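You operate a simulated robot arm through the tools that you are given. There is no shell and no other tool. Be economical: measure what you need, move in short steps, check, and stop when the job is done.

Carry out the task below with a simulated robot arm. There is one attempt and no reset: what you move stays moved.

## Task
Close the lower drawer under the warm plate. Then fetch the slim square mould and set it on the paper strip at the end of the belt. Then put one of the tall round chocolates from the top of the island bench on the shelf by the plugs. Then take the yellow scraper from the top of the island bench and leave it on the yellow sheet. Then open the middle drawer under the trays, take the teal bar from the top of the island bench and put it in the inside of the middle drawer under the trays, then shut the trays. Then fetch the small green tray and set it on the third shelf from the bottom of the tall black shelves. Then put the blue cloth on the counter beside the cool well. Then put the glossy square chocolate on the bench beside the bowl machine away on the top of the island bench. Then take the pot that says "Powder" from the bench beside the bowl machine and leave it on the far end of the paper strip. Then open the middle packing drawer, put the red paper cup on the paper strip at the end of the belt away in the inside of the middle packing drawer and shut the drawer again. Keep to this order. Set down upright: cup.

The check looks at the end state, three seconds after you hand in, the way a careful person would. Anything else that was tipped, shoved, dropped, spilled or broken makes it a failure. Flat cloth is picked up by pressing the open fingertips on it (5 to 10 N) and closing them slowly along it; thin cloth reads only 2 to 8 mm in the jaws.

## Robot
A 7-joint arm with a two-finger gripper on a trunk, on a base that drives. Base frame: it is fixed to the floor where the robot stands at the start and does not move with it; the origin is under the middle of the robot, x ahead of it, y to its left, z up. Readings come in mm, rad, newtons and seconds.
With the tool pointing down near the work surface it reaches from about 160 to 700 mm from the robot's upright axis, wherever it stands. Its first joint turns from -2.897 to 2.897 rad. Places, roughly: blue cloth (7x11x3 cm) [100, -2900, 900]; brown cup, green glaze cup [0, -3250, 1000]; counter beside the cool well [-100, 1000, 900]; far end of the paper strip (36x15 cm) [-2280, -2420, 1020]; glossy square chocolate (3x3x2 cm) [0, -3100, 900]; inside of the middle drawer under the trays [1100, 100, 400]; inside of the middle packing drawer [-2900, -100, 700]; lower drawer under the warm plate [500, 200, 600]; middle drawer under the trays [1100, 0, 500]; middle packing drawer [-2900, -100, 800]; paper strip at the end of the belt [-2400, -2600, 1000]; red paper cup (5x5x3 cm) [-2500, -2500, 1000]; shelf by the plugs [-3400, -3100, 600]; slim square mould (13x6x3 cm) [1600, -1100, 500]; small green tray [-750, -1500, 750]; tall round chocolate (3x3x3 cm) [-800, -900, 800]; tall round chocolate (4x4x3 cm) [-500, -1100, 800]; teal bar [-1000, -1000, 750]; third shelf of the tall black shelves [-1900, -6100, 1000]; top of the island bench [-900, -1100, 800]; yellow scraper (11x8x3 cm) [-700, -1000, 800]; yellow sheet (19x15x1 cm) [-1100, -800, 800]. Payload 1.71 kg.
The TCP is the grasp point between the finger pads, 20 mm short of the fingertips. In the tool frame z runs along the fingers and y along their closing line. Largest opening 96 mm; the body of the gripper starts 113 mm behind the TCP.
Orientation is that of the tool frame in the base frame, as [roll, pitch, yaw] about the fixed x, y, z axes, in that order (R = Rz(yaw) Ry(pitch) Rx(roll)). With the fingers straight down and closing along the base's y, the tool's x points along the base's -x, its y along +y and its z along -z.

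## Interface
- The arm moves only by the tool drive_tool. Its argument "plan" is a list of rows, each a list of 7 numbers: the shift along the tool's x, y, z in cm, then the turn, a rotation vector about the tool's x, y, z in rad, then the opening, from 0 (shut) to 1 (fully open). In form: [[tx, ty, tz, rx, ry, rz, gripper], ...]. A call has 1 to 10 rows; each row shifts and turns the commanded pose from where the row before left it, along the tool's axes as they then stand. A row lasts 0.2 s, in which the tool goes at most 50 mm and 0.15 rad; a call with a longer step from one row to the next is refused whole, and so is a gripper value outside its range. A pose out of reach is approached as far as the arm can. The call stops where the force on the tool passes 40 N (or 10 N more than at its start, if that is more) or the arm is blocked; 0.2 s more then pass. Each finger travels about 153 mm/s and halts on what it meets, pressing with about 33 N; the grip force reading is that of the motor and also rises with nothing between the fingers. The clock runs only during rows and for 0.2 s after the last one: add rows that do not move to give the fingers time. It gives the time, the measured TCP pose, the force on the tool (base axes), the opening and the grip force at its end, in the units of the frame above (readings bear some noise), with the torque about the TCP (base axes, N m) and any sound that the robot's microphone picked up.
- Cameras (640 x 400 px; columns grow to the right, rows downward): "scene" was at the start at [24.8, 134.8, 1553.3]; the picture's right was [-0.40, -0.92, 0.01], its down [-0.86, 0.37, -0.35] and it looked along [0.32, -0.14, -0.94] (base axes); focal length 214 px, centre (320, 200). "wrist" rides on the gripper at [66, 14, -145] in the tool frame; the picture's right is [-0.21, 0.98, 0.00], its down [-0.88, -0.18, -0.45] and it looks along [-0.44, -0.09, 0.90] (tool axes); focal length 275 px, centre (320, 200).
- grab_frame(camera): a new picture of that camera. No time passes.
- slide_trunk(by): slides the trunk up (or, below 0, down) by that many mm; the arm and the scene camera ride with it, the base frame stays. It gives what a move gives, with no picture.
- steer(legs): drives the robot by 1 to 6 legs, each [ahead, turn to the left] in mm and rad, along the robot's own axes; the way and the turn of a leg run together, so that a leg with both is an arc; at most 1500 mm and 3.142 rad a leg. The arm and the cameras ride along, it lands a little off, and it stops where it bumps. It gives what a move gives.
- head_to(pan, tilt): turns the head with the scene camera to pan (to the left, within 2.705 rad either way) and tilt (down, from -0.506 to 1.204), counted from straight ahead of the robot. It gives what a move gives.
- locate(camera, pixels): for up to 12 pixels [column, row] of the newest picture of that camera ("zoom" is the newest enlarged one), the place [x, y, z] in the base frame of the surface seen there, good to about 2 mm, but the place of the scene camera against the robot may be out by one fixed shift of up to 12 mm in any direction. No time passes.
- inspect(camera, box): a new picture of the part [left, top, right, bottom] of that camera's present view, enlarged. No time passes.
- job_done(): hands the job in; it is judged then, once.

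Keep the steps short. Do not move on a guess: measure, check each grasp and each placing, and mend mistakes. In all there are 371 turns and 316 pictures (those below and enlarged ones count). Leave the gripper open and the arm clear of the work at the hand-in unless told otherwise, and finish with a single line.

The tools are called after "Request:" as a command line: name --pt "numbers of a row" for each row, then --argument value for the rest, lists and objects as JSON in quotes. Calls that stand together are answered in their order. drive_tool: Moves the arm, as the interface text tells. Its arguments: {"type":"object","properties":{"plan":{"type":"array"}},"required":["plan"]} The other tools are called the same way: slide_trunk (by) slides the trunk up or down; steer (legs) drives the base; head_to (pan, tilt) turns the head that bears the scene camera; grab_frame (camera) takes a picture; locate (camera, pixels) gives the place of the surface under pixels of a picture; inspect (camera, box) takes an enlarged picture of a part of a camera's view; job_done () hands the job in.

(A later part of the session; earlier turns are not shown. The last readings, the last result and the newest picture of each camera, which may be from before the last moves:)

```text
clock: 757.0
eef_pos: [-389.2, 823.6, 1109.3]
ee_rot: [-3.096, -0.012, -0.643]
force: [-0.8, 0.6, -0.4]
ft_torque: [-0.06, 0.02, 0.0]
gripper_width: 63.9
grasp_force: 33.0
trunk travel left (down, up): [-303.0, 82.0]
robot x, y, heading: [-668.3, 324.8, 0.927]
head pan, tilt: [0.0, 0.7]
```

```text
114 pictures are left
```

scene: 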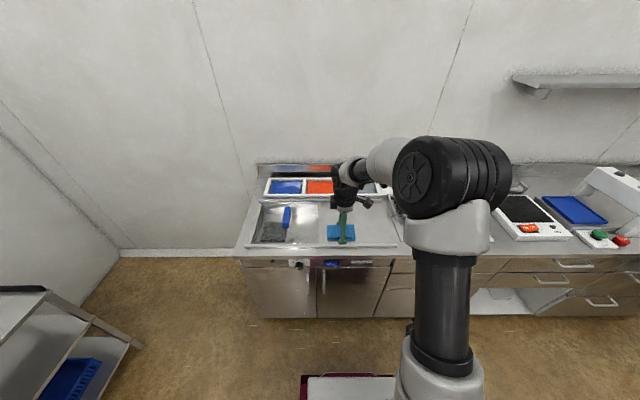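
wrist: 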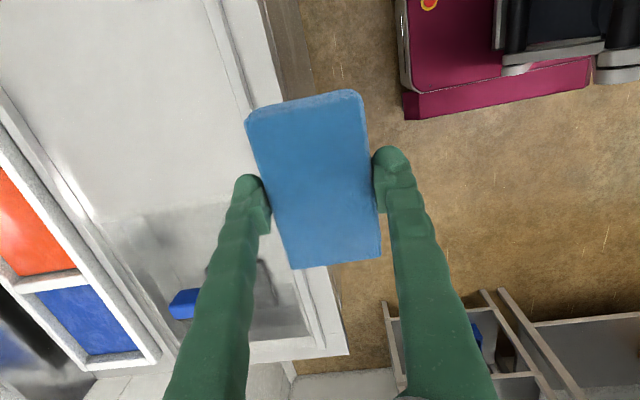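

I measure the flat counter and the well's edge in the wrist view.

Request:
locate --camera "wrist" --pixels '[[120, 100], [60, 50], [200, 150], [215, 60], [120, 205], [150, 230], [250, 300], [240, 60], [180, 100], [110, 215], [200, 220]]'

```text
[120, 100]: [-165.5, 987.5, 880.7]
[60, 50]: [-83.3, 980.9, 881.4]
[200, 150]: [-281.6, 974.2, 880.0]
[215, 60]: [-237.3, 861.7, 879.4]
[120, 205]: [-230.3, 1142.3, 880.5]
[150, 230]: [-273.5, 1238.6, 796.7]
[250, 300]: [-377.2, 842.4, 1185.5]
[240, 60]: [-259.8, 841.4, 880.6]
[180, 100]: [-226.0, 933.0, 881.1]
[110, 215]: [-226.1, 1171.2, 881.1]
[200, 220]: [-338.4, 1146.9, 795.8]
```

Flat counter z≈880.5; I'll set the cloth at u≈-690, v≈670. Drive 170 mm and move the tool over.

Request:
steer --legs '[[170, 0]]'

Request:
drive_tool --pt "2.8 -1.7 0 0.03 0 0 0.2" --pt "2.8 -1.7 1 0 0 0 0.2" --pt "2.8 -1.7 2 0 0 0 0.2" --pt "2.8 -1.7 2 0 0 0 0.2" --pt "0 0 3 0 0 0 0.2" --pt "0 0 0 0 0 0 0.2"

Request:
grab_frame --camera "wrist"

```text
clock: 758.5
eef_pos: [-294.7, 943.9, 1117.3]
ee_rot: [-3.083, -0.01, -0.648]
force: [-0.5, 0.6, -0.8]
ft_torque: [-0.03, -0.05, 0.01]
gripper_width: 63.7
grasp_force: 32.6
trunk travel left (down, up): [-303.0, 82.0]
robot x, y, heading: [-567.7, 460.1, 0.928]
head pan, tilt: [0.0, 0.7]
```

```text
clock: 759.9
eef_pos: [-168.7, 922.7, 1055.2]
ee_rot: [-3.035, -0.014, -0.646]
force: [0.3, -0.2, -0.2]
ft_torque: [0.03, 0.04, 0.01]
gripper_width: 63.8
grasp_force: 33.1
trunk travel left (down, up): [-303.0, 82.0]
robot x, y, heading: [-569.8, 456.8, 0.928]
head pan, tilt: [0.0, 0.7]
```

```text
113 pictures are left
```

wrist: 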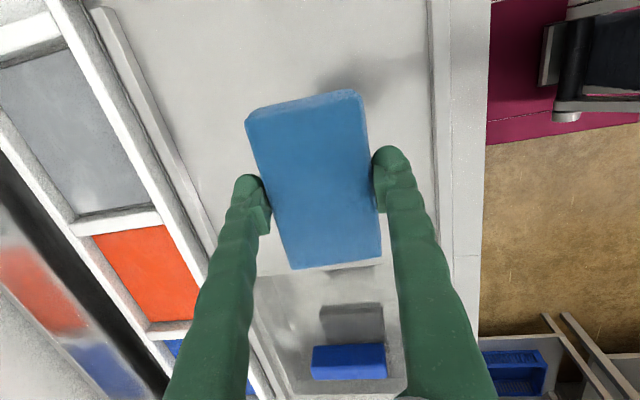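

Over the flat counter, clear of the well. Level the tool and lower.

Request:
drive_tool --pt "0 0 3 -0.1 0 0 0.2" --pt "0 0 3 0 0 0 0.2" --pt "0 0 3 0 0 0 0.2" --pt "0 0 3 0 0 0 0.2" --pt "0 0 1.5 0 0 0 0.2" --pt "0 0 0.6 0 0 0 0.2" --pt "0 0 0.5 0 0 0 0.2" --pt "0 0 0.4 0 0 0 0.2" --pt "0 0 0 0 0 0 0.2"

```text
clock: 761.9
eef_pos: [-165.5, 925.6, 905.0]
ee_rot: [-3.133, -0.011, -0.65]
force: [0.7, 0.2, 8.7]
ft_torque: [0.52, 0.21, -0.04]
gripper_width: 63.7
grasp_force: 33.0
trunk travel left (down, up): [-303.0, 82.0]
robot x, y, heading: [-567.3, 454.7, 0.923]
head pan, tilt: [0.0, 0.7]
```

Contact. Release and rise.

Request:
drive_tool --pt "0 0 0 0 0 0 0.75" --pt "0 0 0 0 0 0 0.9" --pt "0 0 0 0 0 0 0.9" --pt "0 0 -3 0 0 0 0.9" --pt "0 0 -4 0 0 0 0.9" --pt "0 0 -4 0 0 0 0.9" --pt "0 0 -4 0 0 0 0.9" --pt "0 0 0 0 0 0 0.9"

Request:
grab_frame --camera "wrist"

```text
clock: 763.7
eef_pos: [-169.0, 927.7, 1054.2]
ee_rot: [-3.137, -0.01, -0.648]
force: [0.6, -0.2, 0.1]
ft_torque: [-0.01, 0.02, -0.01]
gripper_width: 86.5
grasp_force: 0.0
trunk travel left (down, up): [-303.0, 82.0]
robot x, y, heading: [-569.7, 452.5, 0.932]
head pan, tilt: [0.0, 0.7]
```

```text
112 pictures are left
```

wrist: 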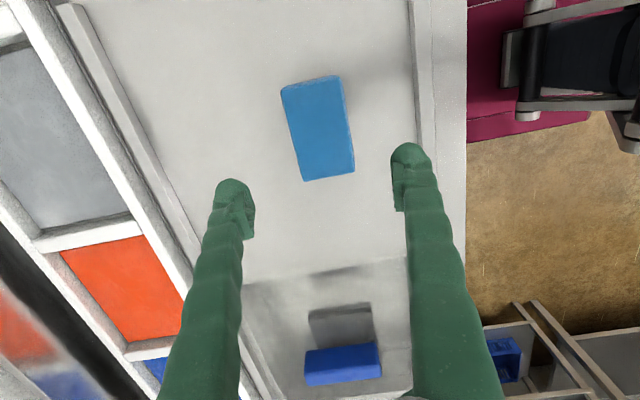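

Cloth placed. Next: the cream square chocolate on the bowl-machine bench. Restore the tool and drive back.

Request:
drive_tool --pt "0 2 -2 0 0 0.149 0.7" --pt "0 0 0 0 0 0.149 0.7" --pt "0 0 0 0 0 0.149 0.7" --pt "0 0 0 0 0 0.149 0.7" --pt "0 0 0 0 0 0.149 0.7" --pt "0 0 0 0 0 0.149 0.7" --pt "0 0 0 0 0 0.149 0.7" --pt "0 0 0 0 0 0.149 0.7" --pt "0 0 0 0 0 0.149 0.7" --pt "0 0 0 0 0 0.149 0.7"

Request:
steer --legs '[[-330, 0], [0, -1.565], [1500, 0], [230, 0], [0, -1.571], [1500, 0]]'

Request:
steer --legs '[[640, 0], [0, 1.571]]'

```text
clock: 765.9
eef_pos: [-181.1, 909.4, 1075.4]
ee_rot: [-3.13, 0.004, -2.142]
force: [-0.3, 0.3, -0.3]
ft_torque: [0.01, 0.0, -0.03]
gripper_width: 67.3
grasp_force: 0.0
trunk travel left (down, up): [-303.0, 82.0]
robot x, y, heading: [-566.4, 457.5, 0.927]
head pan, tilt: [0.0, 0.7]
```

```text
clock: 793.7
eef_pos: [-611.6, -2512.5, 1074.2]
ee_rot: [-3.129, 0.005, 1.038]
force: [0.4, 0.0, 0.2]
ft_torque: [0.02, 0.02, -0.01]
gripper_width: 67.2
grasp_force: 0.0
trunk travel left (down, up): [-303.0, 82.0]
robot x, y, heading: [-238.6, -2044.4, -2.181]
head pan, tilt: [0.0, 0.7]
```

```text
clock: 802.1
eef_pos: [-140.1, -2916.4, 1084.7]
ee_rot: [-3.128, 0.02, 2.64]
force: [0.3, -0.3, 0.2]
ft_torque: [-0.02, 0.02, 0.01]
gripper_width: 67.1
grasp_force: 0.0
trunk travel left (down, up): [-303.0, 82.0]
robot x, y, heading: [-609.2, -2573.3, -0.575]
head pan, tilt: [0.0, 0.7]
```

Request:
steer --legs '[[0, -0.06], [205, 0]]'

Request:
slide_trunk --by -130

Request:
head_to --pan 0.0 --tilt 0.8

Request:
grab_frame --camera "wrist"

Request:
grab_frame --camera "scene"

```text
clock: 804.2
eef_pos: [-10.7, -3052.9, 1094.4]
ee_rot: [-3.127, 0.039, 2.583]
force: [-0.7, -0.4, 0.5]
ft_torque: [-0.06, -0.08, 0.02]
gripper_width: 67.4
grasp_force: 0.1
trunk travel left (down, up): [-303.0, 82.0]
robot x, y, heading: [-444.5, -2693.2, -0.634]
head pan, tilt: [0.0, 0.7]
```

```text
clock: 805.8
eef_pos: [-23.1, -3044.3, 972.5]
ee_rot: [-3.127, 0.053, 2.584]
force: [0.1, -0.6, -0.2]
ft_torque: [-0.01, -0.02, 0.02]
gripper_width: 67.1
grasp_force: 0.2
trunk travel left (down, up): [-173.0, 212.0]
robot x, y, heading: [-445.1, -2697.1, -0.634]
head pan, tilt: [0.0, 0.7]
```

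```text
clock: 806.5
eef_pos: [-23.2, -3043.3, 972.6]
ee_rot: [-3.126, 0.052, 2.582]
force: [0.4, -0.3, 0.4]
ft_torque: [-0.02, -0.01, 0.03]
gripper_width: 67.4
grasp_force: 0.0
trunk travel left (down, up): [-173.0, 212.0]
robot x, y, heading: [-441.0, -2695.0, -0.634]
head pan, tilt: [0.0, 0.799]
```

```text
111 pictures are left
```

wrist: 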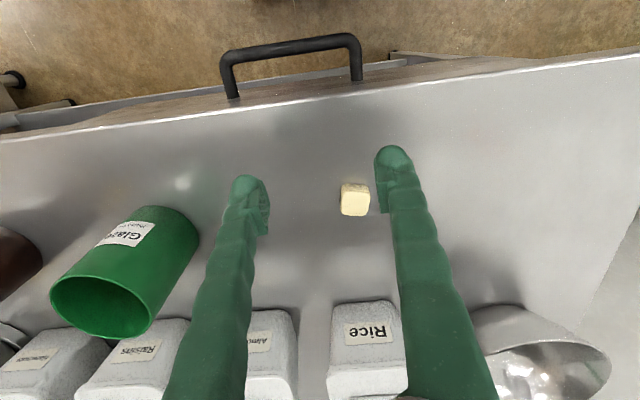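

```text
110 pictures are left
```

scene: 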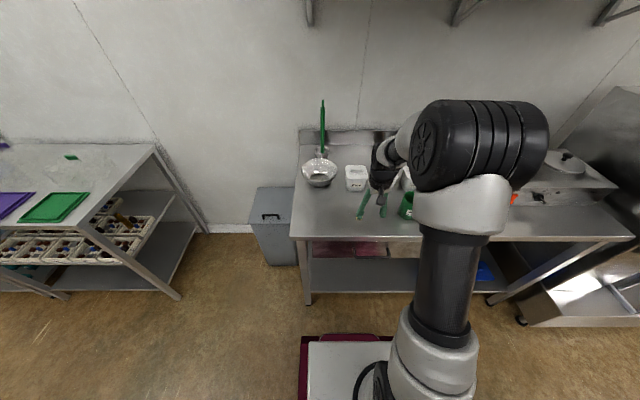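

Request:
inspect --camera "wrist" --box '[300, 160, 420, 240]'

Request:
locate --camera "zoom" --pixels '[[225, 155], [345, 140], [360, 260], [240, 280], [290, 220], [280, 130], [340, 130]]'

```text
5.00 times, centred on (360, 200) of wrist
```

zoom: 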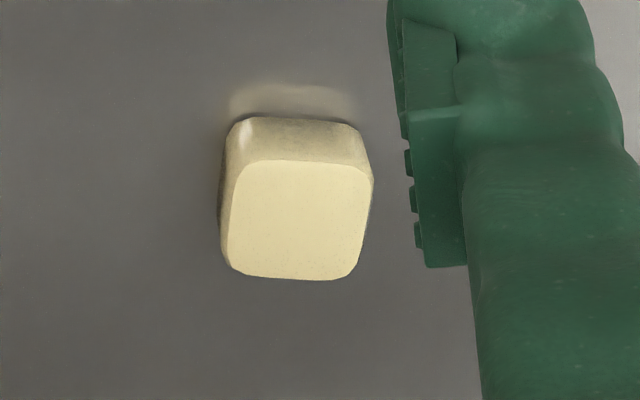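

```text
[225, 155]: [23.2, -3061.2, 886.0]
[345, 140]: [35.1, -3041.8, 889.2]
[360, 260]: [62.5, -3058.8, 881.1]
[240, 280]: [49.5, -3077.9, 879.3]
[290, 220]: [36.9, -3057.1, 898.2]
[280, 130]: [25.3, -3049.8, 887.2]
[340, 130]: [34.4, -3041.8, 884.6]
```

Chocolate centre ≈[37,-3057], aligned with the jaws. Move over it, descend, close.

Request:
drive_tool --pt "-2.9 1.0 0 0 0.05 0 0.65" --pt "-2.9 1.0 1 0 0 0 0.65" --pt "0 0 2 0 0 0 0.65" --pt "0 0 0 0 0 0 0.65"

Request:
grab_frame --camera "wrist"

Request:
locate --camera "wrist" --pixels '[[322, 165], [335, 175], [310, 165], [325, 150], [325, 185], [325, 170]]'

```text
clock: 807.5
eef_pos: [38.3, -3059.0, 944.8]
ee_rot: [-3.125, 0.003, 2.581]
force: [0.5, 0.1, -0.4]
ft_torque: [0.0, 0.01, 0.04]
gripper_width: 62.4
grasp_force: 0.0
trunk travel left (down, up): [-173.0, 212.0]
robot x, y, heading: [-439.8, -2699.2, -0.637]
head pan, tilt: [0.0, 0.799]
```

```text
108 pictures are left
```

wrist: 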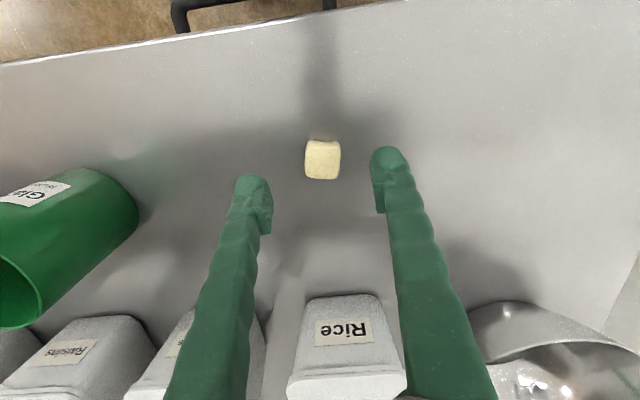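

```text
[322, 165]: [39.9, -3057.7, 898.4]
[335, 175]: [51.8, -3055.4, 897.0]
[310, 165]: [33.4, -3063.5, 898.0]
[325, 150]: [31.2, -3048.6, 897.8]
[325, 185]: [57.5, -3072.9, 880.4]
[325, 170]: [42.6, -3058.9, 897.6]
```

Request:
drive_tool --pt "0 0.1 2.3 0 0 0 0.65" --pt "0 0 1.5 0 0 0 0.65" --pt "0 0 0.4 0 0 0 0.65" --pt "0 0 0 0 0 0 0.45" --pt "0 0 0 0 0 0 0.3" --pt "0 0 0 0 0 0 0.15" --pt "0 0 0 0 0 0 0.15" --pt "0 0 -2.5 0 0 0 0.1" --pt "0 0 -3 0 0 0 0.1" --pt "0 0 0 0 0 0 0.1"

Request:
grab_frame --camera "wrist"

```text
clock: 809.7
eef_pos: [36.7, -3056.8, 956.1]
ee_rot: [-3.125, 0.003, 2.581]
force: [-0.2, 0.4, 0.0]
ft_torque: [0.0, 0.0, 0.0]
gripper_width: 23.8
grasp_force: 32.6
trunk travel left (down, up): [-173.0, 212.0]
robot x, y, heading: [-445.6, -2694.8, -0.634]
head pan, tilt: [0.0, 0.799]
```

```text
107 pictures are left
```

wrist: 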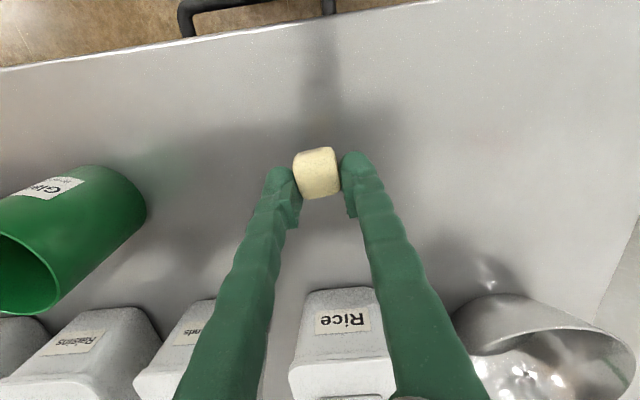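

Chocolate held. Raise and drive to the island's right end.

Request:
slide_trunk --by 140

Request:
steer --legs '[[-320, 0], [0, 1.571], [1265, 0], [0, 1.571]]'

Request:
grab_frame --camera "wrist"

```text
clock: 811.4
eef_pos: [36.9, -3058.0, 1096.0]
ee_rot: [-3.126, 0.002, 2.581]
force: [0.6, 0.0, -0.7]
ft_torque: [0.03, 0.02, -0.01]
gripper_width: 23.7
grasp_force: 32.8
trunk travel left (down, up): [-313.0, 72.0]
robot x, y, heading: [-444.8, -2696.9, -0.634]
head pan, tilt: [0.0, 0.799]
```

```text
clock: 829.1
eef_pos: [-429.1, -1098.3, 1094.6]
ee_rot: [-3.127, 0.001, -0.577]
force: [-0.6, -0.8, 0.0]
ft_torque: [0.0, 0.02, -0.02]
gripper_width: 23.6
grasp_force: 32.7
trunk travel left (down, up): [-313.0, 72.0]
robot x, y, heading: [50.5, -1460.7, 2.49]
head pan, tilt: [0.0, 0.799]
```

```text
106 pictures are left
```

wrist: 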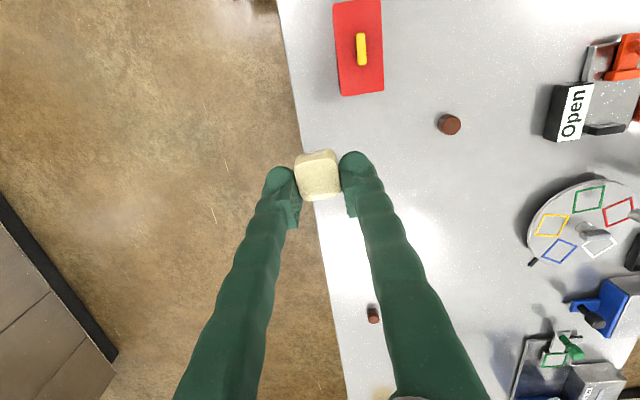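

Over the island's corner. Move 65 mm left and 40 mm forward to a free spot, lower.

Request:
slide_trunk --by -150

Request:
drive_tool --pt "-2 3.3 1 0 0 0 0.1" --pt "-2 3.3 2 0 0 0 0.1" --pt "0 0 3 0 0 0 0.1" --pt "0 0 0 0 0 0 0.1"

Request:
grab_frame --camera "wrist"

```text
clock: 830.9
eef_pos: [-415.2, -1108.6, 955.5]
ee_rot: [-3.126, 0.018, -0.576]
force: [0.0, 0.0, -0.4]
ft_torque: [-0.02, 0.02, 0.02]
gripper_width: 23.8
grasp_force: 33.2
trunk travel left (down, up): [-163.0, 222.0]
robot x, y, heading: [50.9, -1462.9, 2.491]
head pan, tilt: [0.0, 0.799]
```

```text
clock: 831.9
eef_pos: [-485.1, -1143.1, 896.8]
ee_rot: [-3.127, 0.019, -0.577]
force: [-0.3, -1.3, 0.5]
ft_torque: [-0.02, 0.01, 0.03]
gripper_width: 23.7
grasp_force: 32.7
trunk travel left (down, up): [-163.0, 222.0]
robot x, y, heading: [49.7, -1464.1, 2.496]
head pan, tilt: [0.0, 0.799]
```

```text
105 pictures are left
```

wrist: 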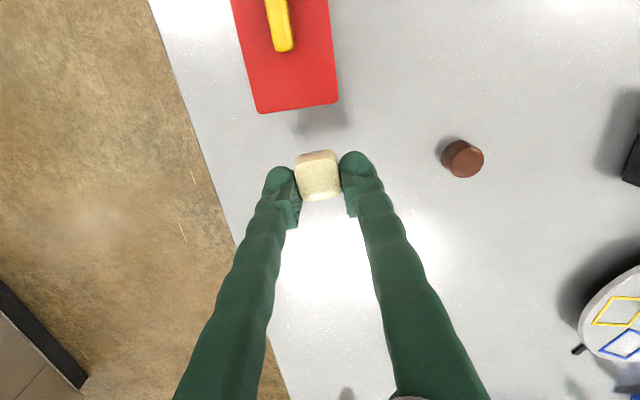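

Clear spot below. Lower to contact and release.

Request:
drive_tool --pt "0 0 3 0 0.015 0 0.1" --pt "0 0 3 0 0 0 0.1" --pt "0 0 0.7 0 0 0 0.1" --pt "0 0 0.4 0 0 0 0.1" --pt "0 0 0.3 0 0 0 0.1" --pt "0 0 0 0 0 0 0.1"

```text
clock: 833.3
eef_pos: [-486.6, -1140.1, 821.2]
ee_rot: [-3.126, 0.002, -0.576]
force: [0.1, 0.7, -0.8]
ft_torque: [0.01, -0.02, -0.02]
gripper_width: 23.9
grasp_force: 32.7
trunk travel left (down, up): [-163.0, 222.0]
robot x, y, heading: [49.5, -1464.5, 2.491]
head pan, tilt: [0.0, 0.799]
```

Request:
drive_tool --pt "0 0 0.15 0 0 0 0.1" --pt "0 0 0.15 0 0 0 0.1" --pt "0 0 0 0 0 0 0.1"

```text
clock: 834.1
eef_pos: [-485.2, -1140.9, 820.1]
ee_rot: [-3.126, 0.009, -0.575]
force: [-1.5, -1.9, 24.6]
ft_torque: [-0.31, 0.01, -0.03]
gripper_width: 24.0
grasp_force: 33.4
trunk travel left (down, up): [-163.0, 222.0]
robot x, y, heading: [52.1, -1462.9, 2.487]
head pan, tilt: [0.0, 0.799]
```

Request:
drive_tool --pt "0 0 -0.1 0 0 0 0.28" --pt "0 0 0 0 0 0 0.4" --pt "0 0 0 0 0 0 0.5" --pt "0 0 -3 0 0 0 0.5" --pt "0 0 -4 0 0 0 0.5" --pt "0 0 -4 0 0 0 0.5" --pt "0 0 -4 0 0 0 0.5" --pt "0 0 0 0 0 0 0.5"

Request:
grab_frame --camera "wrist"

```text
clock: 835.9
eef_pos: [-484.8, -1142.3, 966.8]
ee_rot: [-3.127, 0.0, -0.575]
force: [-1.0, 0.5, -0.4]
ft_torque: [0.0, 0.03, -0.01]
gripper_width: 47.7
grasp_force: 0.1
trunk travel left (down, up): [-163.0, 222.0]
robot x, y, heading: [48.2, -1464.9, 2.492]
head pan, tilt: [0.0, 0.799]
```

```text
104 pictures are left
```

wrist: 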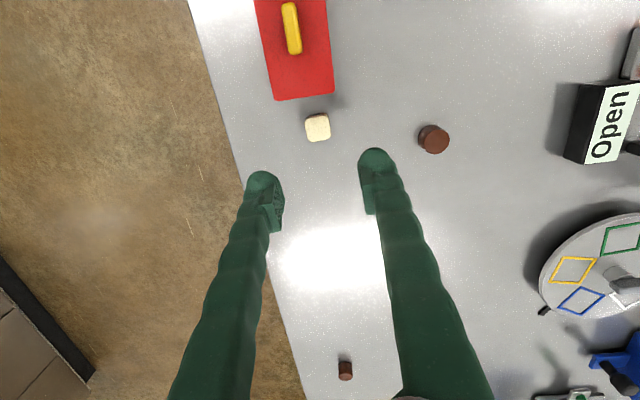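

Chocolate delivered. Now find the "Powder" pot on the bowl-machine bench.

Request:
slide_trunk --by 150

Request:
steer --legs '[[-100, 0], [0, 1.587], [1420, 0], [0, 1.571]]'

Request:
drive_tool --pt "2 -3 -1 0 0 0 0.5" --pt "2 -3 -1 0 0 0 0.5" --pt "2 -3 -1 0 0 0 0.5" --pt "2 -3 -1 0 0 0 0.5" --pt "0 -3 -1 0 0 0 0.5" --pt "0 0 0 0 0 0 0.5"

Request:
head_to --pan 0.1 --tilt 0.6

Request:
grab_frame --camera "scene"

```text
clock: 837.6
eef_pos: [-485.0, -1143.1, 1116.7]
ee_rot: [-3.127, 0.0, -0.575]
force: [-0.2, 0.3, -0.5]
ft_torque: [-0.03, 0.0, -0.01]
gripper_width: 48.1
grasp_force: 0.0
trunk travel left (down, up): [-313.0, 72.0]
robot x, y, heading: [50.3, -1462.9, 2.489]
head pan, tilt: [0.0, 0.799]
```

```text
clock: 855.2
eef_pos: [-198.7, -3007.6, 1116.5]
ee_rot: [-3.125, 0.0, 2.566]
force: [0.2, -0.4, -0.6]
ft_torque: [-0.02, -0.03, -0.03]
gripper_width: 47.9
grasp_force: 0.0
trunk travel left (down, up): [-313.0, 72.0]
robot x, y, heading: [-736.5, -2691.6, -0.651]
head pan, tilt: [0.0, 0.799]
```

```text
clock: 856.6
eef_pos: [-363.6, -3079.2, 1176.3]
ee_rot: [-3.125, 0.017, 2.567]
force: [-0.6, 0.6, 0.0]
ft_torque: [-0.02, -0.01, -0.02]
gripper_width: 48.1
grasp_force: 0.0
trunk travel left (down, up): [-313.0, 72.0]
robot x, y, heading: [-737.7, -2691.5, -0.645]
head pan, tilt: [0.0, 0.799]
```

```text
clock: 857.4
eef_pos: [-362.5, -3078.5, 1176.4]
ee_rot: [-3.125, 0.016, 2.565]
force: [0.1, -0.2, 0.0]
ft_torque: [0.0, 0.06, 0.0]
gripper_width: 47.8
grasp_force: 0.0
trunk travel left (down, up): [-313.0, 72.0]
robot x, y, heading: [-738.3, -2689.7, -0.654]
head pan, tilt: [0.099, 0.6]
```

```text
103 pictures are left
```

scene: 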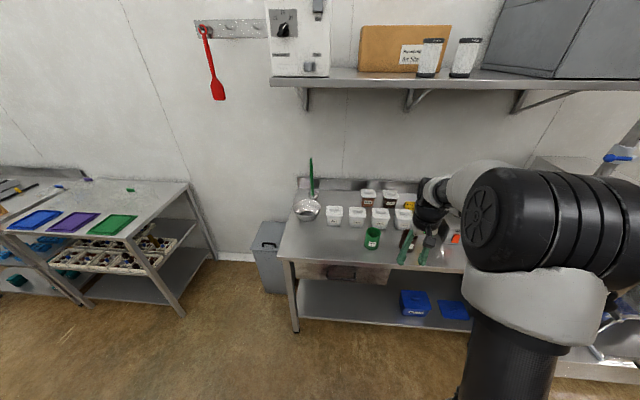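

Request:
inspect --camera "scene" --box '[290, 170, 470, 290]'

Request:
inspect --camera "scene" --box '[350, 180, 420, 250]'

```text
3.33 times, centred on (380, 230) of scene
```

zoom: 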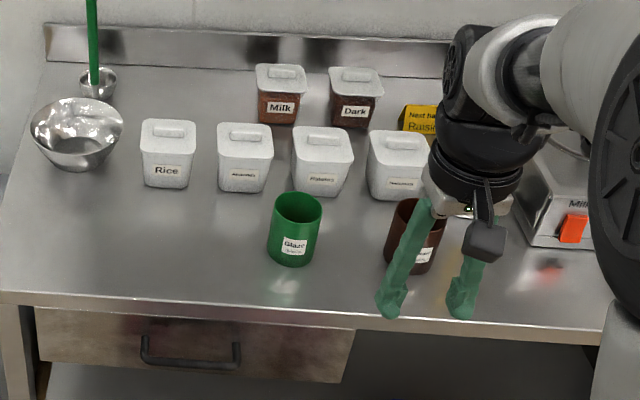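

```text
5.71 times, centred on (385, 215) of scene
```

zoom: 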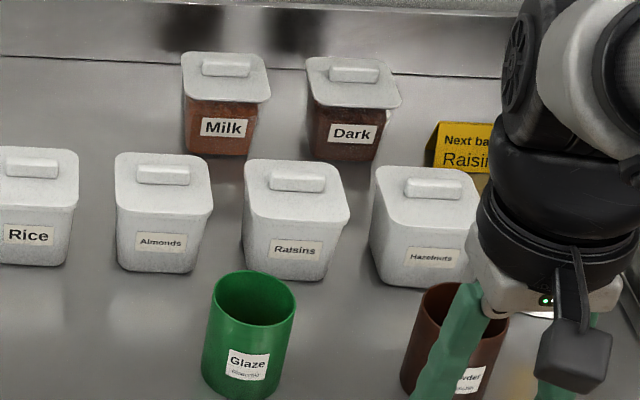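

The brown cup carries the "Powder" label. Measure it.

Request:
locate --camera "zoom" --pixels '[[430, 300], [440, 285], [420, 370], [500, 350], [430, 380], [250, 280], [250, 330], [215, 340], [290, 340]]'

Request:
grab_frame --camera "wrist"

```text
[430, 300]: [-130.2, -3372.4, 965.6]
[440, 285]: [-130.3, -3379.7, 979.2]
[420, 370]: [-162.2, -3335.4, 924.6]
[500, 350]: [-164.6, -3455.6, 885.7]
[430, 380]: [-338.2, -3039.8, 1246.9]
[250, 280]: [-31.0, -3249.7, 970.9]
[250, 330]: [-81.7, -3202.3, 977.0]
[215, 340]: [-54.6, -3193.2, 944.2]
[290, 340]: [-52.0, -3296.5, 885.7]
```

```text
100 pictures are left
```

wrist: 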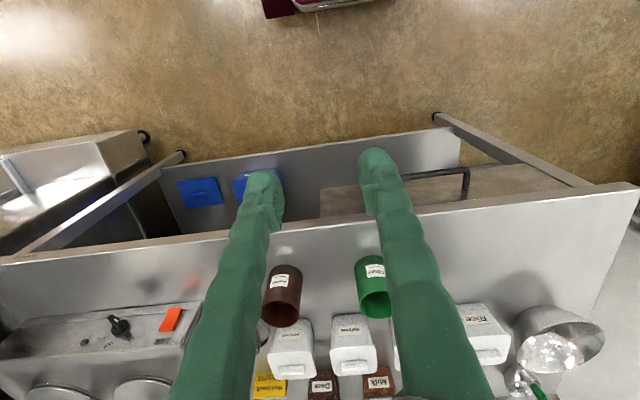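

Request:
inspect --camera "wrist" --box '[230, 250, 350, 350]'

Request:
locate --camera "zoom" --pixels '[[160, 240], [230, 300], [290, 240], [175, 100], [280, 80], [230, 180], [160, 170], [295, 160], [225, 250], [235, 225]]'

```text
4.00 times, centred on (290, 300) of wrist
```

zoom: 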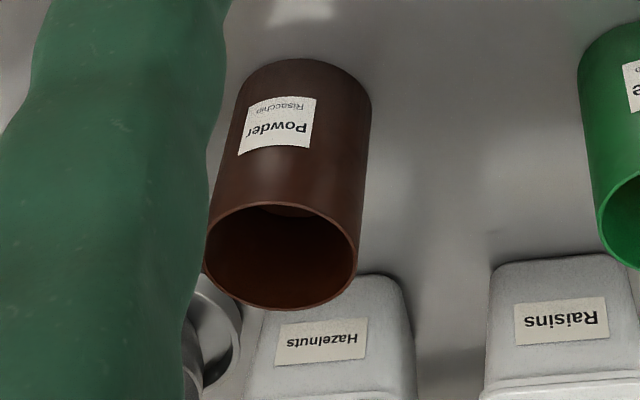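

```text
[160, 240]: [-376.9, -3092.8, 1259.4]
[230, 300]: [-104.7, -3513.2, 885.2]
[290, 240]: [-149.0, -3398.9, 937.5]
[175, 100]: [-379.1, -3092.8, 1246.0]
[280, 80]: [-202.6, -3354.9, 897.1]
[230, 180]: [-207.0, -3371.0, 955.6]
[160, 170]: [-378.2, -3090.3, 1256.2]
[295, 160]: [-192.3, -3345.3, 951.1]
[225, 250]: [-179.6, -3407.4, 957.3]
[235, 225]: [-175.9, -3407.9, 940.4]
```

Label "Powder" confirmed. Measure its rim.

Request:
locate --camera "zoom" --pixels '[[285, 206], [282, 308], [209, 262], [356, 258], [240, 213], [330, 225], [340, 285], [235, 297], [280, 66], [365, 110]]'

```text
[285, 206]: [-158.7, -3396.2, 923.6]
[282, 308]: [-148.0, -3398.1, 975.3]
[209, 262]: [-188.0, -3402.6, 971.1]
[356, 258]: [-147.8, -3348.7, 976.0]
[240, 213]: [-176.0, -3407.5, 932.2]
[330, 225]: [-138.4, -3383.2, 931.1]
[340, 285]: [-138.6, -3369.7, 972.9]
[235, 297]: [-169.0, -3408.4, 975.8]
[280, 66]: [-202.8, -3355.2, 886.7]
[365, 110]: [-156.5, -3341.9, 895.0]
```

Pot centre ≈[-168,-3376], diameter ~67, rim z≈975. Reposition the base to face it.

Request:
steer --legs '[[0, -0.6], [290, 0], [0, 0.61]]'

Request:
slide_trunk --by -60

Request:
grab_frame --camera "wrist"

```text
clock: 863.3
eef_pos: [-261.3, -3343.3, 1175.9]
ee_rot: [-3.123, 0.018, 2.583]
force: [0.0, 0.7, -0.7]
ft_torque: [-0.02, 0.0, 0.01]
gripper_width: 48.1
grasp_force: 0.1
trunk travel left (down, up): [-313.0, 72.0]
robot x, y, heading: [-643.2, -2966.9, -0.629]
head pan, tilt: [0.099, 0.6]
```

```text
clock: 864.3
eef_pos: [-275.3, -3333.0, 1123.4]
ee_rot: [-3.123, 0.034, 2.583]
force: [0.6, -0.1, 0.8]
ft_torque: [0.02, -0.01, 0.01]
gripper_width: 48.0
grasp_force: 0.1
trunk travel left (down, up): [-253.0, 132.0]
robot x, y, heading: [-644.8, -2964.6, -0.634]
head pan, tilt: [0.099, 0.6]
```

```text
98 pictures are left
```

wrist: 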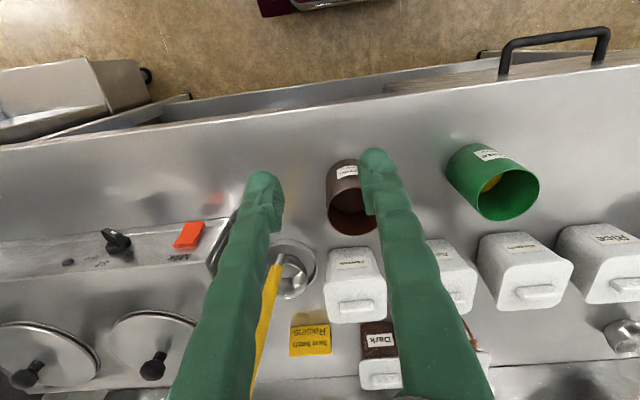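

Request:
drive_tool --pt "-2.9 0.5 1 0 0.03 0 0.95" --pt "-2.9 0.5 2 0 0 0 0.95" --pt "-2.9 0.5 2 0 0 0 0.95" --pt "-2.7 0.5 2 0 0 0 0.95" --pt "0 0 0 0 0 0 0.95"

Request:
grab_frame --camera "wrist"

```text
clock: 865.5
eef_pos: [-169.7, -3378.9, 1054.3]
ee_rot: [-3.122, 0.004, 2.581]
force: [-1.7, -0.2, 0.5]
ft_torque: [-0.04, -0.02, 0.0]
gripper_width: 91.2
grasp_force: 0.0
trunk travel left (down, up): [-253.0, 132.0]
robot x, y, heading: [-642.6, -2966.6, -0.63]
head pan, tilt: [0.099, 0.6]
```

```text
97 pictures are left
```

wrist: 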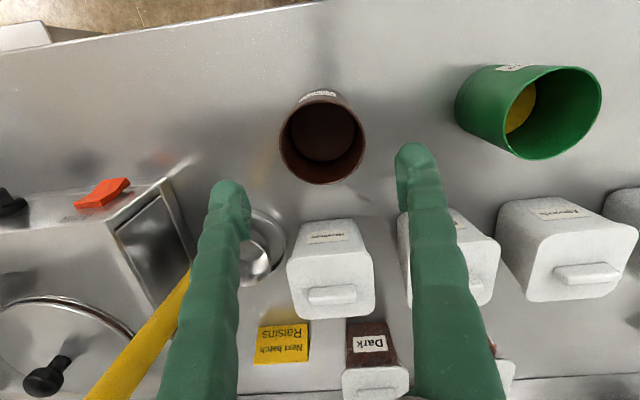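

Request:
locate --camera "wrist" --pixels '[[282, 135], [365, 140], [322, 92], [322, 184], [245, 225], [265, 212], [250, 195], [322, 145], [195, 250]]'

```text
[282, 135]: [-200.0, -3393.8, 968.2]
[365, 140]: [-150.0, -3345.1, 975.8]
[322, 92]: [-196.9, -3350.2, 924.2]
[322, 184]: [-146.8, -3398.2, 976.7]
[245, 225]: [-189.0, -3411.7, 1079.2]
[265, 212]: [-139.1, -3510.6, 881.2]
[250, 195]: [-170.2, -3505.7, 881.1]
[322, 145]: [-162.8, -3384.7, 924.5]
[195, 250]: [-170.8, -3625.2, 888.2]
```

Clear. Descend to z≈930 around the pot and close gently.

Request:
drive_tool --pt "0 0 3 0 0 0 0.95" --pt "0 0 3 0 0 0 0.95" --pt "0 0 3 0 0 0 0.95" --pt "0 0 3.3 0 0 0 0.95" --pt "0 0 0 0 0 0 0.95" --pt "0 0 0 0 0 0 0.8" --pt "0 0 0 0 0 0 0.7" --pt "0 0 0 0 0 0 0.6" --pt "0 0 0 0 0 0 0.55" --pt "0 0 0 0 0 0 0.55"

Request:
drive_tool --pt "0 0 -1 0 0 0 0.5" --pt "0 0 -2 0 0 0 0.5" --pt "0 0 -3 0 0 0 0.5" --pt "0 0 -3 0 0 0 0.5" --pt "0 0 -3 0 0 0 0.5" --pt "0 0 -3 0 0 0 0.5" --pt "0 0 0 0 0 0 0.5"

Request:
grab_frame --camera "wrist"

```text
clock: 867.7
eef_pos: [-168.3, -3381.3, 932.4]
ee_rot: [-3.122, 0.001, 2.581]
force: [-0.5, 0.6, -0.2]
ft_torque: [0.0, 0.0, -0.03]
gripper_width: 82.0
grasp_force: 33.4
trunk travel left (down, up): [-253.0, 132.0]
robot x, y, heading: [-646.4, -2968.8, -0.631]
head pan, tilt: [0.099, 0.6]
```

```text
clock: 869.3
eef_pos: [-166.4, -3378.9, 1081.9]
ee_rot: [-3.123, 0.002, 2.581]
force: [-0.6, -0.1, -1.3]
ft_torque: [0.02, 0.0, 0.01]
gripper_width: 82.2
grasp_force: 33.2
trunk travel left (down, up): [-253.0, 132.0]
robot x, y, heading: [-642.1, -2966.4, -0.637]
head pan, tilt: [0.099, 0.6]
```

```text
96 pictures are left
```

wrist: 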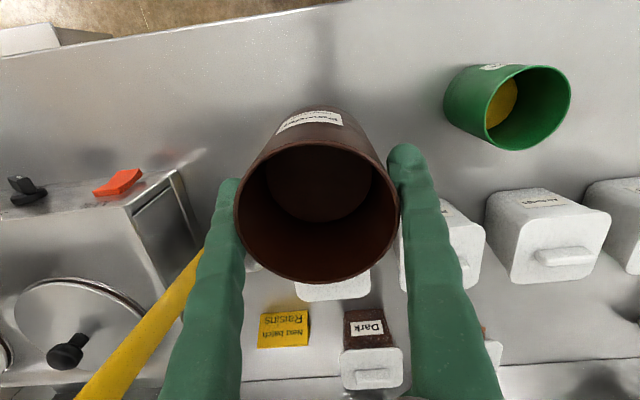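

Pot held upright. Raise, back away, and drive to the belt table's side.

Request:
slide_trunk --by 70

Request:
steer --legs '[[-330, 0], [0, -1.568], [535, 0], [0, -1.571], [420, 0]]'

Request:
head_to --pan 0.0 --tilt 0.7

Request:
grab_frame --camera "scene"

```text
clock: 870.4
eef_pos: [-166.7, -3378.2, 1152.0]
ee_rot: [-3.123, 0.002, 2.582]
force: [-0.2, 0.3, -1.4]
ft_torque: [0.01, 0.02, 0.0]
gripper_width: 82.3
grasp_force: 33.0
trunk travel left (down, up): [-323.0, 62.0]
robot x, y, heading: [-643.9, -2968.6, -0.631]
head pan, tilt: [0.099, 0.6]
```

```text
clock: 887.1
eef_pos: [-2028.3, -2519.6, 1151.0]
ee_rot: [-3.122, 0.002, -0.592]
force: [-0.4, 0.4, -1.7]
ft_torque: [-0.02, -0.04, 0.04]
gripper_width: 82.1
grasp_force: 32.8
trunk travel left (down, up): [-323.0, 62.0]
robot x, y, heading: [-1561.7, -2945.8, 2.481]
head pan, tilt: [0.099, 0.6]
```

```text
clock: 887.7
eef_pos: [-2010.8, -2531.4, 1163.5]
ee_rot: [-3.123, 0.02, -0.592]
force: [1.0, -0.1, -1.9]
ft_torque: [0.04, 0.05, 0.0]
gripper_width: 82.0
grasp_force: 33.3
trunk travel left (down, up): [-323.0, 62.0]
robot x, y, heading: [-1563.3, -2945.7, 2.484]
head pan, tilt: [0.0, 0.7]
```

```text
95 pictures are left
```

scene: 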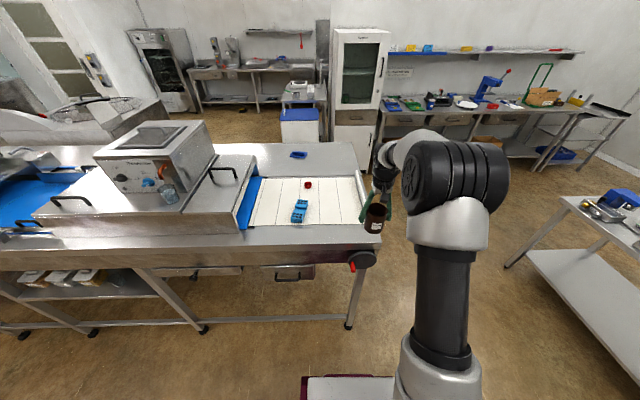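

I see strip, mould and cup; the handwheel at (365,258). Zoom and measure the far end.

Request:
inspect --camera "scene" --box '[230, 160, 400, 280]'

Request:
locate --camera "zoom" --pixels '[[395, 95], [440, 95], [400, 150], [450, 200], [330, 215], [480, 250], [500, 350], [290, 90], [445, 60], [405, 60], [460, 205]]'

```text
3.33 times, centred on (315, 220) of scene
```

zoom: 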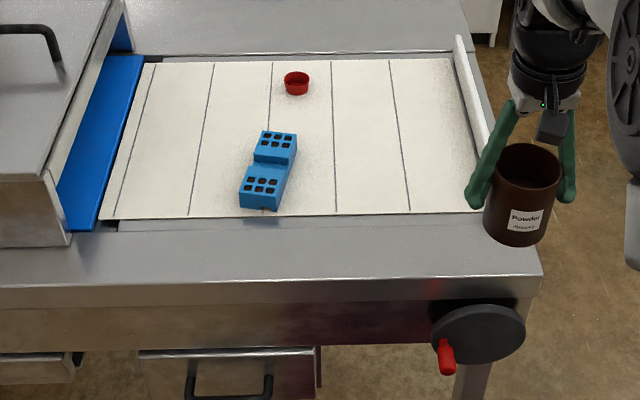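

```text
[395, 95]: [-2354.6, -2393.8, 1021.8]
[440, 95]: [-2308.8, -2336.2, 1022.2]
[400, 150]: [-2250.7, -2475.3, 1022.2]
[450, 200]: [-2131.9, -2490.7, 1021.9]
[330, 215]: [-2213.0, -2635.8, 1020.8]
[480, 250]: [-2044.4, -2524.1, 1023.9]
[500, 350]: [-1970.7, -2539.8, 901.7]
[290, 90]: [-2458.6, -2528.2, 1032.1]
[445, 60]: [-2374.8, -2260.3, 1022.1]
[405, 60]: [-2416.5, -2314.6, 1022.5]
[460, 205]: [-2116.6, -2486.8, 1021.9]
```

Drive 190 mm closer and move the pot over the far-end segment at about [-2255,-2430].

Request:
steer --legs '[[0, 0.02], [190, 0]]'

Request:
drive_tool --pt "-1.6 2.0 0 0 0.02 0 0.5" --pt "-1.6 2.0 0 0 0 0 0.5" --pt "-1.6 2.0 0 0 0 0 0.5" --pt "0 0 0 0 0 0 0.5"

Request:
grab_frame --camera "wrist"

```text
clock: 889.7
eef_pos: [-2172.9, -2428.0, 1163.4]
ee_rot: [-3.121, 0.019, -0.571]
force: [1.0, -1.4, -1.3]
ft_torque: [0.01, 0.06, 0.0]
gripper_width: 81.6
grasp_force: 33.5
trunk travel left (down, up): [-323.0, 62.0]
robot x, y, heading: [-1714.7, -2834.2, 2.5]
head pan, tilt: [0.0, 0.7]
```

```text
clock: 890.7
eef_pos: [-2229.9, -2460.6, 1172.6]
ee_rot: [-3.121, 0.014, -0.574]
force: [0.7, -0.2, -1.1]
ft_torque: [0.02, 0.04, 0.01]
gripper_width: 81.8
grasp_force: 32.8
trunk travel left (down, up): [-323.0, 62.0]
robot x, y, heading: [-1710.5, -2833.3, 2.497]
head pan, tilt: [0.0, 0.7]
```

```text
93 pictures are left
```

wrist: 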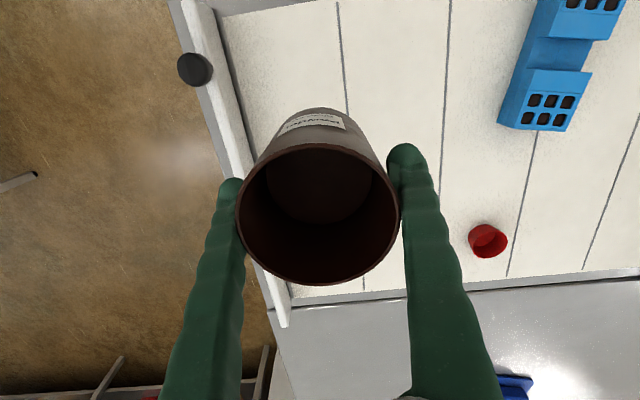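

Good position; 30 mm further in, then lower to near the paper.

Request:
drive_tool --pt "-1.5 0 2 0 0.015 0 0.5" --pt "-1.5 0 2 0 0 0 0.5" --pt "0 0 3 0 0 0 0.5" --pt "0 0 1.8 0 0 0 0.5" --pt "0 0 0 0 0 0 0.5"

Request:
grab_frame --camera "wrist"

```text
clock: 891.9
eef_pos: [-2257.9, -2443.1, 1083.2]
ee_rot: [-3.122, -0.001, -0.573]
force: [-0.5, 0.6, -1.5]
ft_torque: [-0.01, 0.03, 0.0]
gripper_width: 82.0
grasp_force: 32.6
trunk travel left (down, up): [-323.0, 62.0]
robot x, y, heading: [-1715.7, -2829.9, 2.497]
head pan, tilt: [0.0, 0.7]
```

```text
92 pictures are left
```

wrist: 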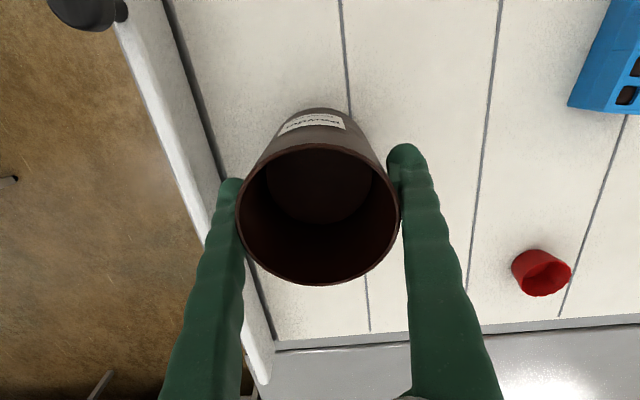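

Lower the last 15 mm to contact.

Request:
drive_tool --pt "0 0 0.6 0 0 0 0.5" --pt "0 0 0.4 0 0 0 0.5" --pt "0 0 0.3 0 0 0 0.5" --pt "0 0 0.2 0 0 0 0.5" --pt "0 0 0 0 0 0 0.5"

```text
clock: 893.1
eef_pos: [-2258.2, -2443.0, 1069.6]
ee_rot: [-3.12, 0.0, -0.572]
force: [-1.1, 0.6, 3.8]
ft_torque: [-0.15, 0.09, -0.02]
gripper_width: 81.8
grasp_force: 33.1
trunk travel left (down, up): [-323.0, 62.0]
robot x, y, heading: [-1717.1, -2832.5, 2.497]
head pan, tilt: [0.0, 0.7]
```

Light contact. Release slowly and rise straight up.

Request:
drive_tool --pt "0 0 0.1 0 0 0 0.8" --pt "0 0 0 0 0 0 0.88" --pt "0 0 0 0 0 0 0.97" --pt "0 0 0 0 0 0 0.97" --pt "0 0 -2 0 0 0 0.97" --pt "0 0 -3 0 0 0 0.97" --pt "0 0 -4 0 0 0 0.97" --pt "0 0 -3 0 0 0 0.97" --pt "0 0 0 0 0 0 0.97"

Request:
grab_frame --camera "wrist"

```text
clock: 895.1
eef_pos: [-2258.6, -2445.7, 1187.3]
ee_rot: [-3.12, -0.002, -0.573]
force: [0.1, -0.4, -0.2]
ft_torque: [-0.01, 0.0, -0.02]
gripper_width: 92.8
grasp_force: 0.0
trunk travel left (down, up): [-323.0, 62.0]
robot x, y, heading: [-1714.2, -2835.4, 2.494]
head pan, tilt: [0.0, 0.7]
```

```text
91 pictures are left
```

wrist: 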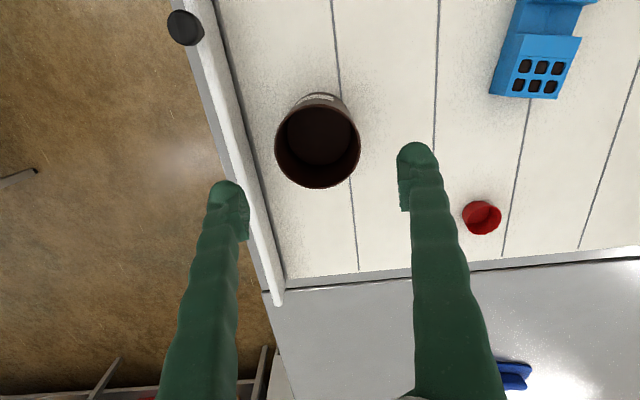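

Pot stands upright on the far end. Now to the packing bench: open its middle drawer first.

Request:
steer --legs '[[-220, 0], [0, -1.56], [860, 0], [0, 1.571], [1500, 0], [220, 0]]'

Request:
steer --legs '[[0, -1.571], [650, 0], [0, 1.571]]'

Request:
head_to --pan 0.0 --tilt 0.55

Request:
grab_frame --camera "scene"

```text
clock: 919.3
eef_pos: [-2990.9, -907.2, 1183.1]
ee_rot: [-3.12, -0.004, -0.538]
force: [-0.2, 1.0, 0.1]
ft_torque: [-0.06, -0.11, 0.02]
gripper_width: 93.0
grasp_force: 0.1
trunk travel left (down, up): [-323.0, 62.0]
robot x, y, heading: [-2431.4, -1279.5, 2.528]
head pan, tilt: [0.0, 0.7]
```

```text
clock: 932.2
eef_pos: [-2582.6, -380.3, 1196.5]
ee_rot: [-3.122, 0.011, -0.586]
force: [-0.4, -0.2, -0.4]
ft_torque: [-0.02, 0.01, 0.02]
gripper_width: 93.2
grasp_force: 0.0
trunk travel left (down, up): [-323.0, 62.0]
robot x, y, heading: [-2054.4, -760.0, 2.481]
head pan, tilt: [0.0, 0.7]
```

```text
clock: 932.9
eef_pos: [-2566.5, -393.5, 1207.3]
ee_rot: [-3.119, 0.028, -0.584]
force: [0.9, -1.0, 0.5]
ft_torque: [0.02, 0.01, -0.02]
gripper_width: 93.2
grasp_force: 0.1
trunk travel left (down, up): [-323.0, 62.0]
robot x, y, heading: [-2051.1, -758.0, 2.485]
head pan, tilt: [0.0, 0.55]
```

```text
90 pictures are left
```

scene: 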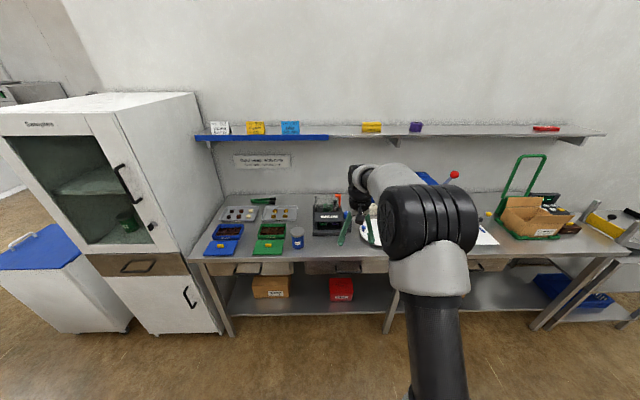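

Request:
inspect --camera "scene" --box '[190, 240, 400, 320]'

Request:
inspect --camera "scene" --box '[380, 230, 600, 320]'

```text
3.05 times, centred on (295, 280) of scene
```

zoom: 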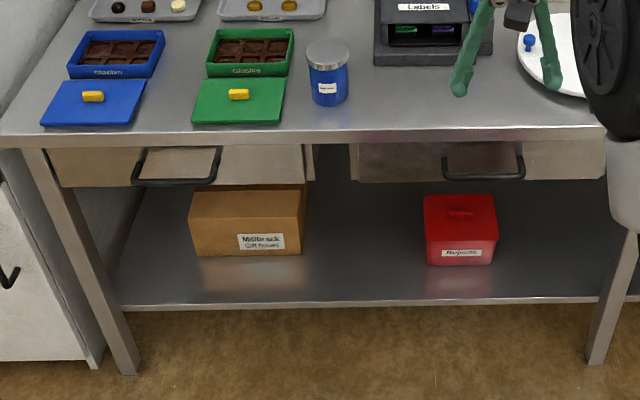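

```text
2.91 times, centred on (490, 275) of scene
```

zoom: 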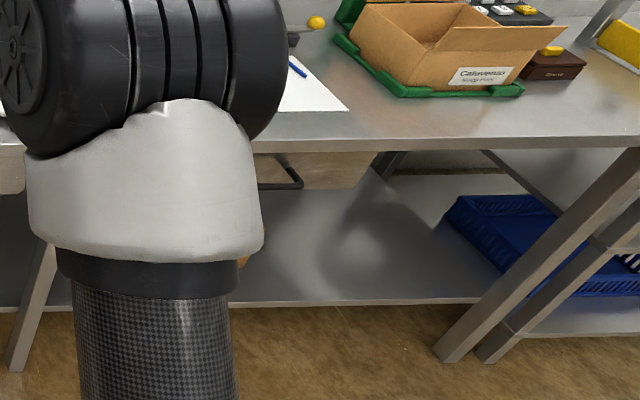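

Request:
inspect --camera "scene" --box '[300, 245, 400, 300]'

Request:
locate --camera "zoom" --pixels '[[200, 185], [320, 195], [280, 195], [385, 185], [195, 150], [395, 150], [280, 150], [100, 150], [500, 150], [280, 215], [300, 100], [60, 100]]'

```text
6.40 times, centred on (350, 272) of scene
```

zoom: 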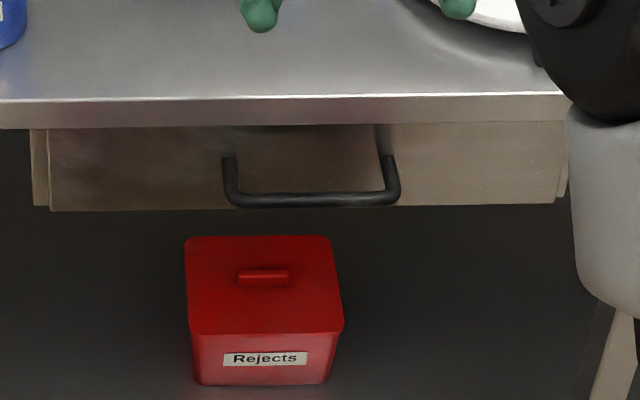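

```text
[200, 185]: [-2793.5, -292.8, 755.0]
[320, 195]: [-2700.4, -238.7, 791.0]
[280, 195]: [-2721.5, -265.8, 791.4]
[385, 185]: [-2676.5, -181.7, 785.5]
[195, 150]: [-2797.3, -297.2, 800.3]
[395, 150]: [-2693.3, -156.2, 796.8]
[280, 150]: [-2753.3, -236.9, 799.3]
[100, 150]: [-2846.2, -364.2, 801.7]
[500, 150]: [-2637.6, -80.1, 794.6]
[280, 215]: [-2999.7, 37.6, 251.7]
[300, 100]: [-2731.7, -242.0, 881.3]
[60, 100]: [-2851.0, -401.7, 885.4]
```

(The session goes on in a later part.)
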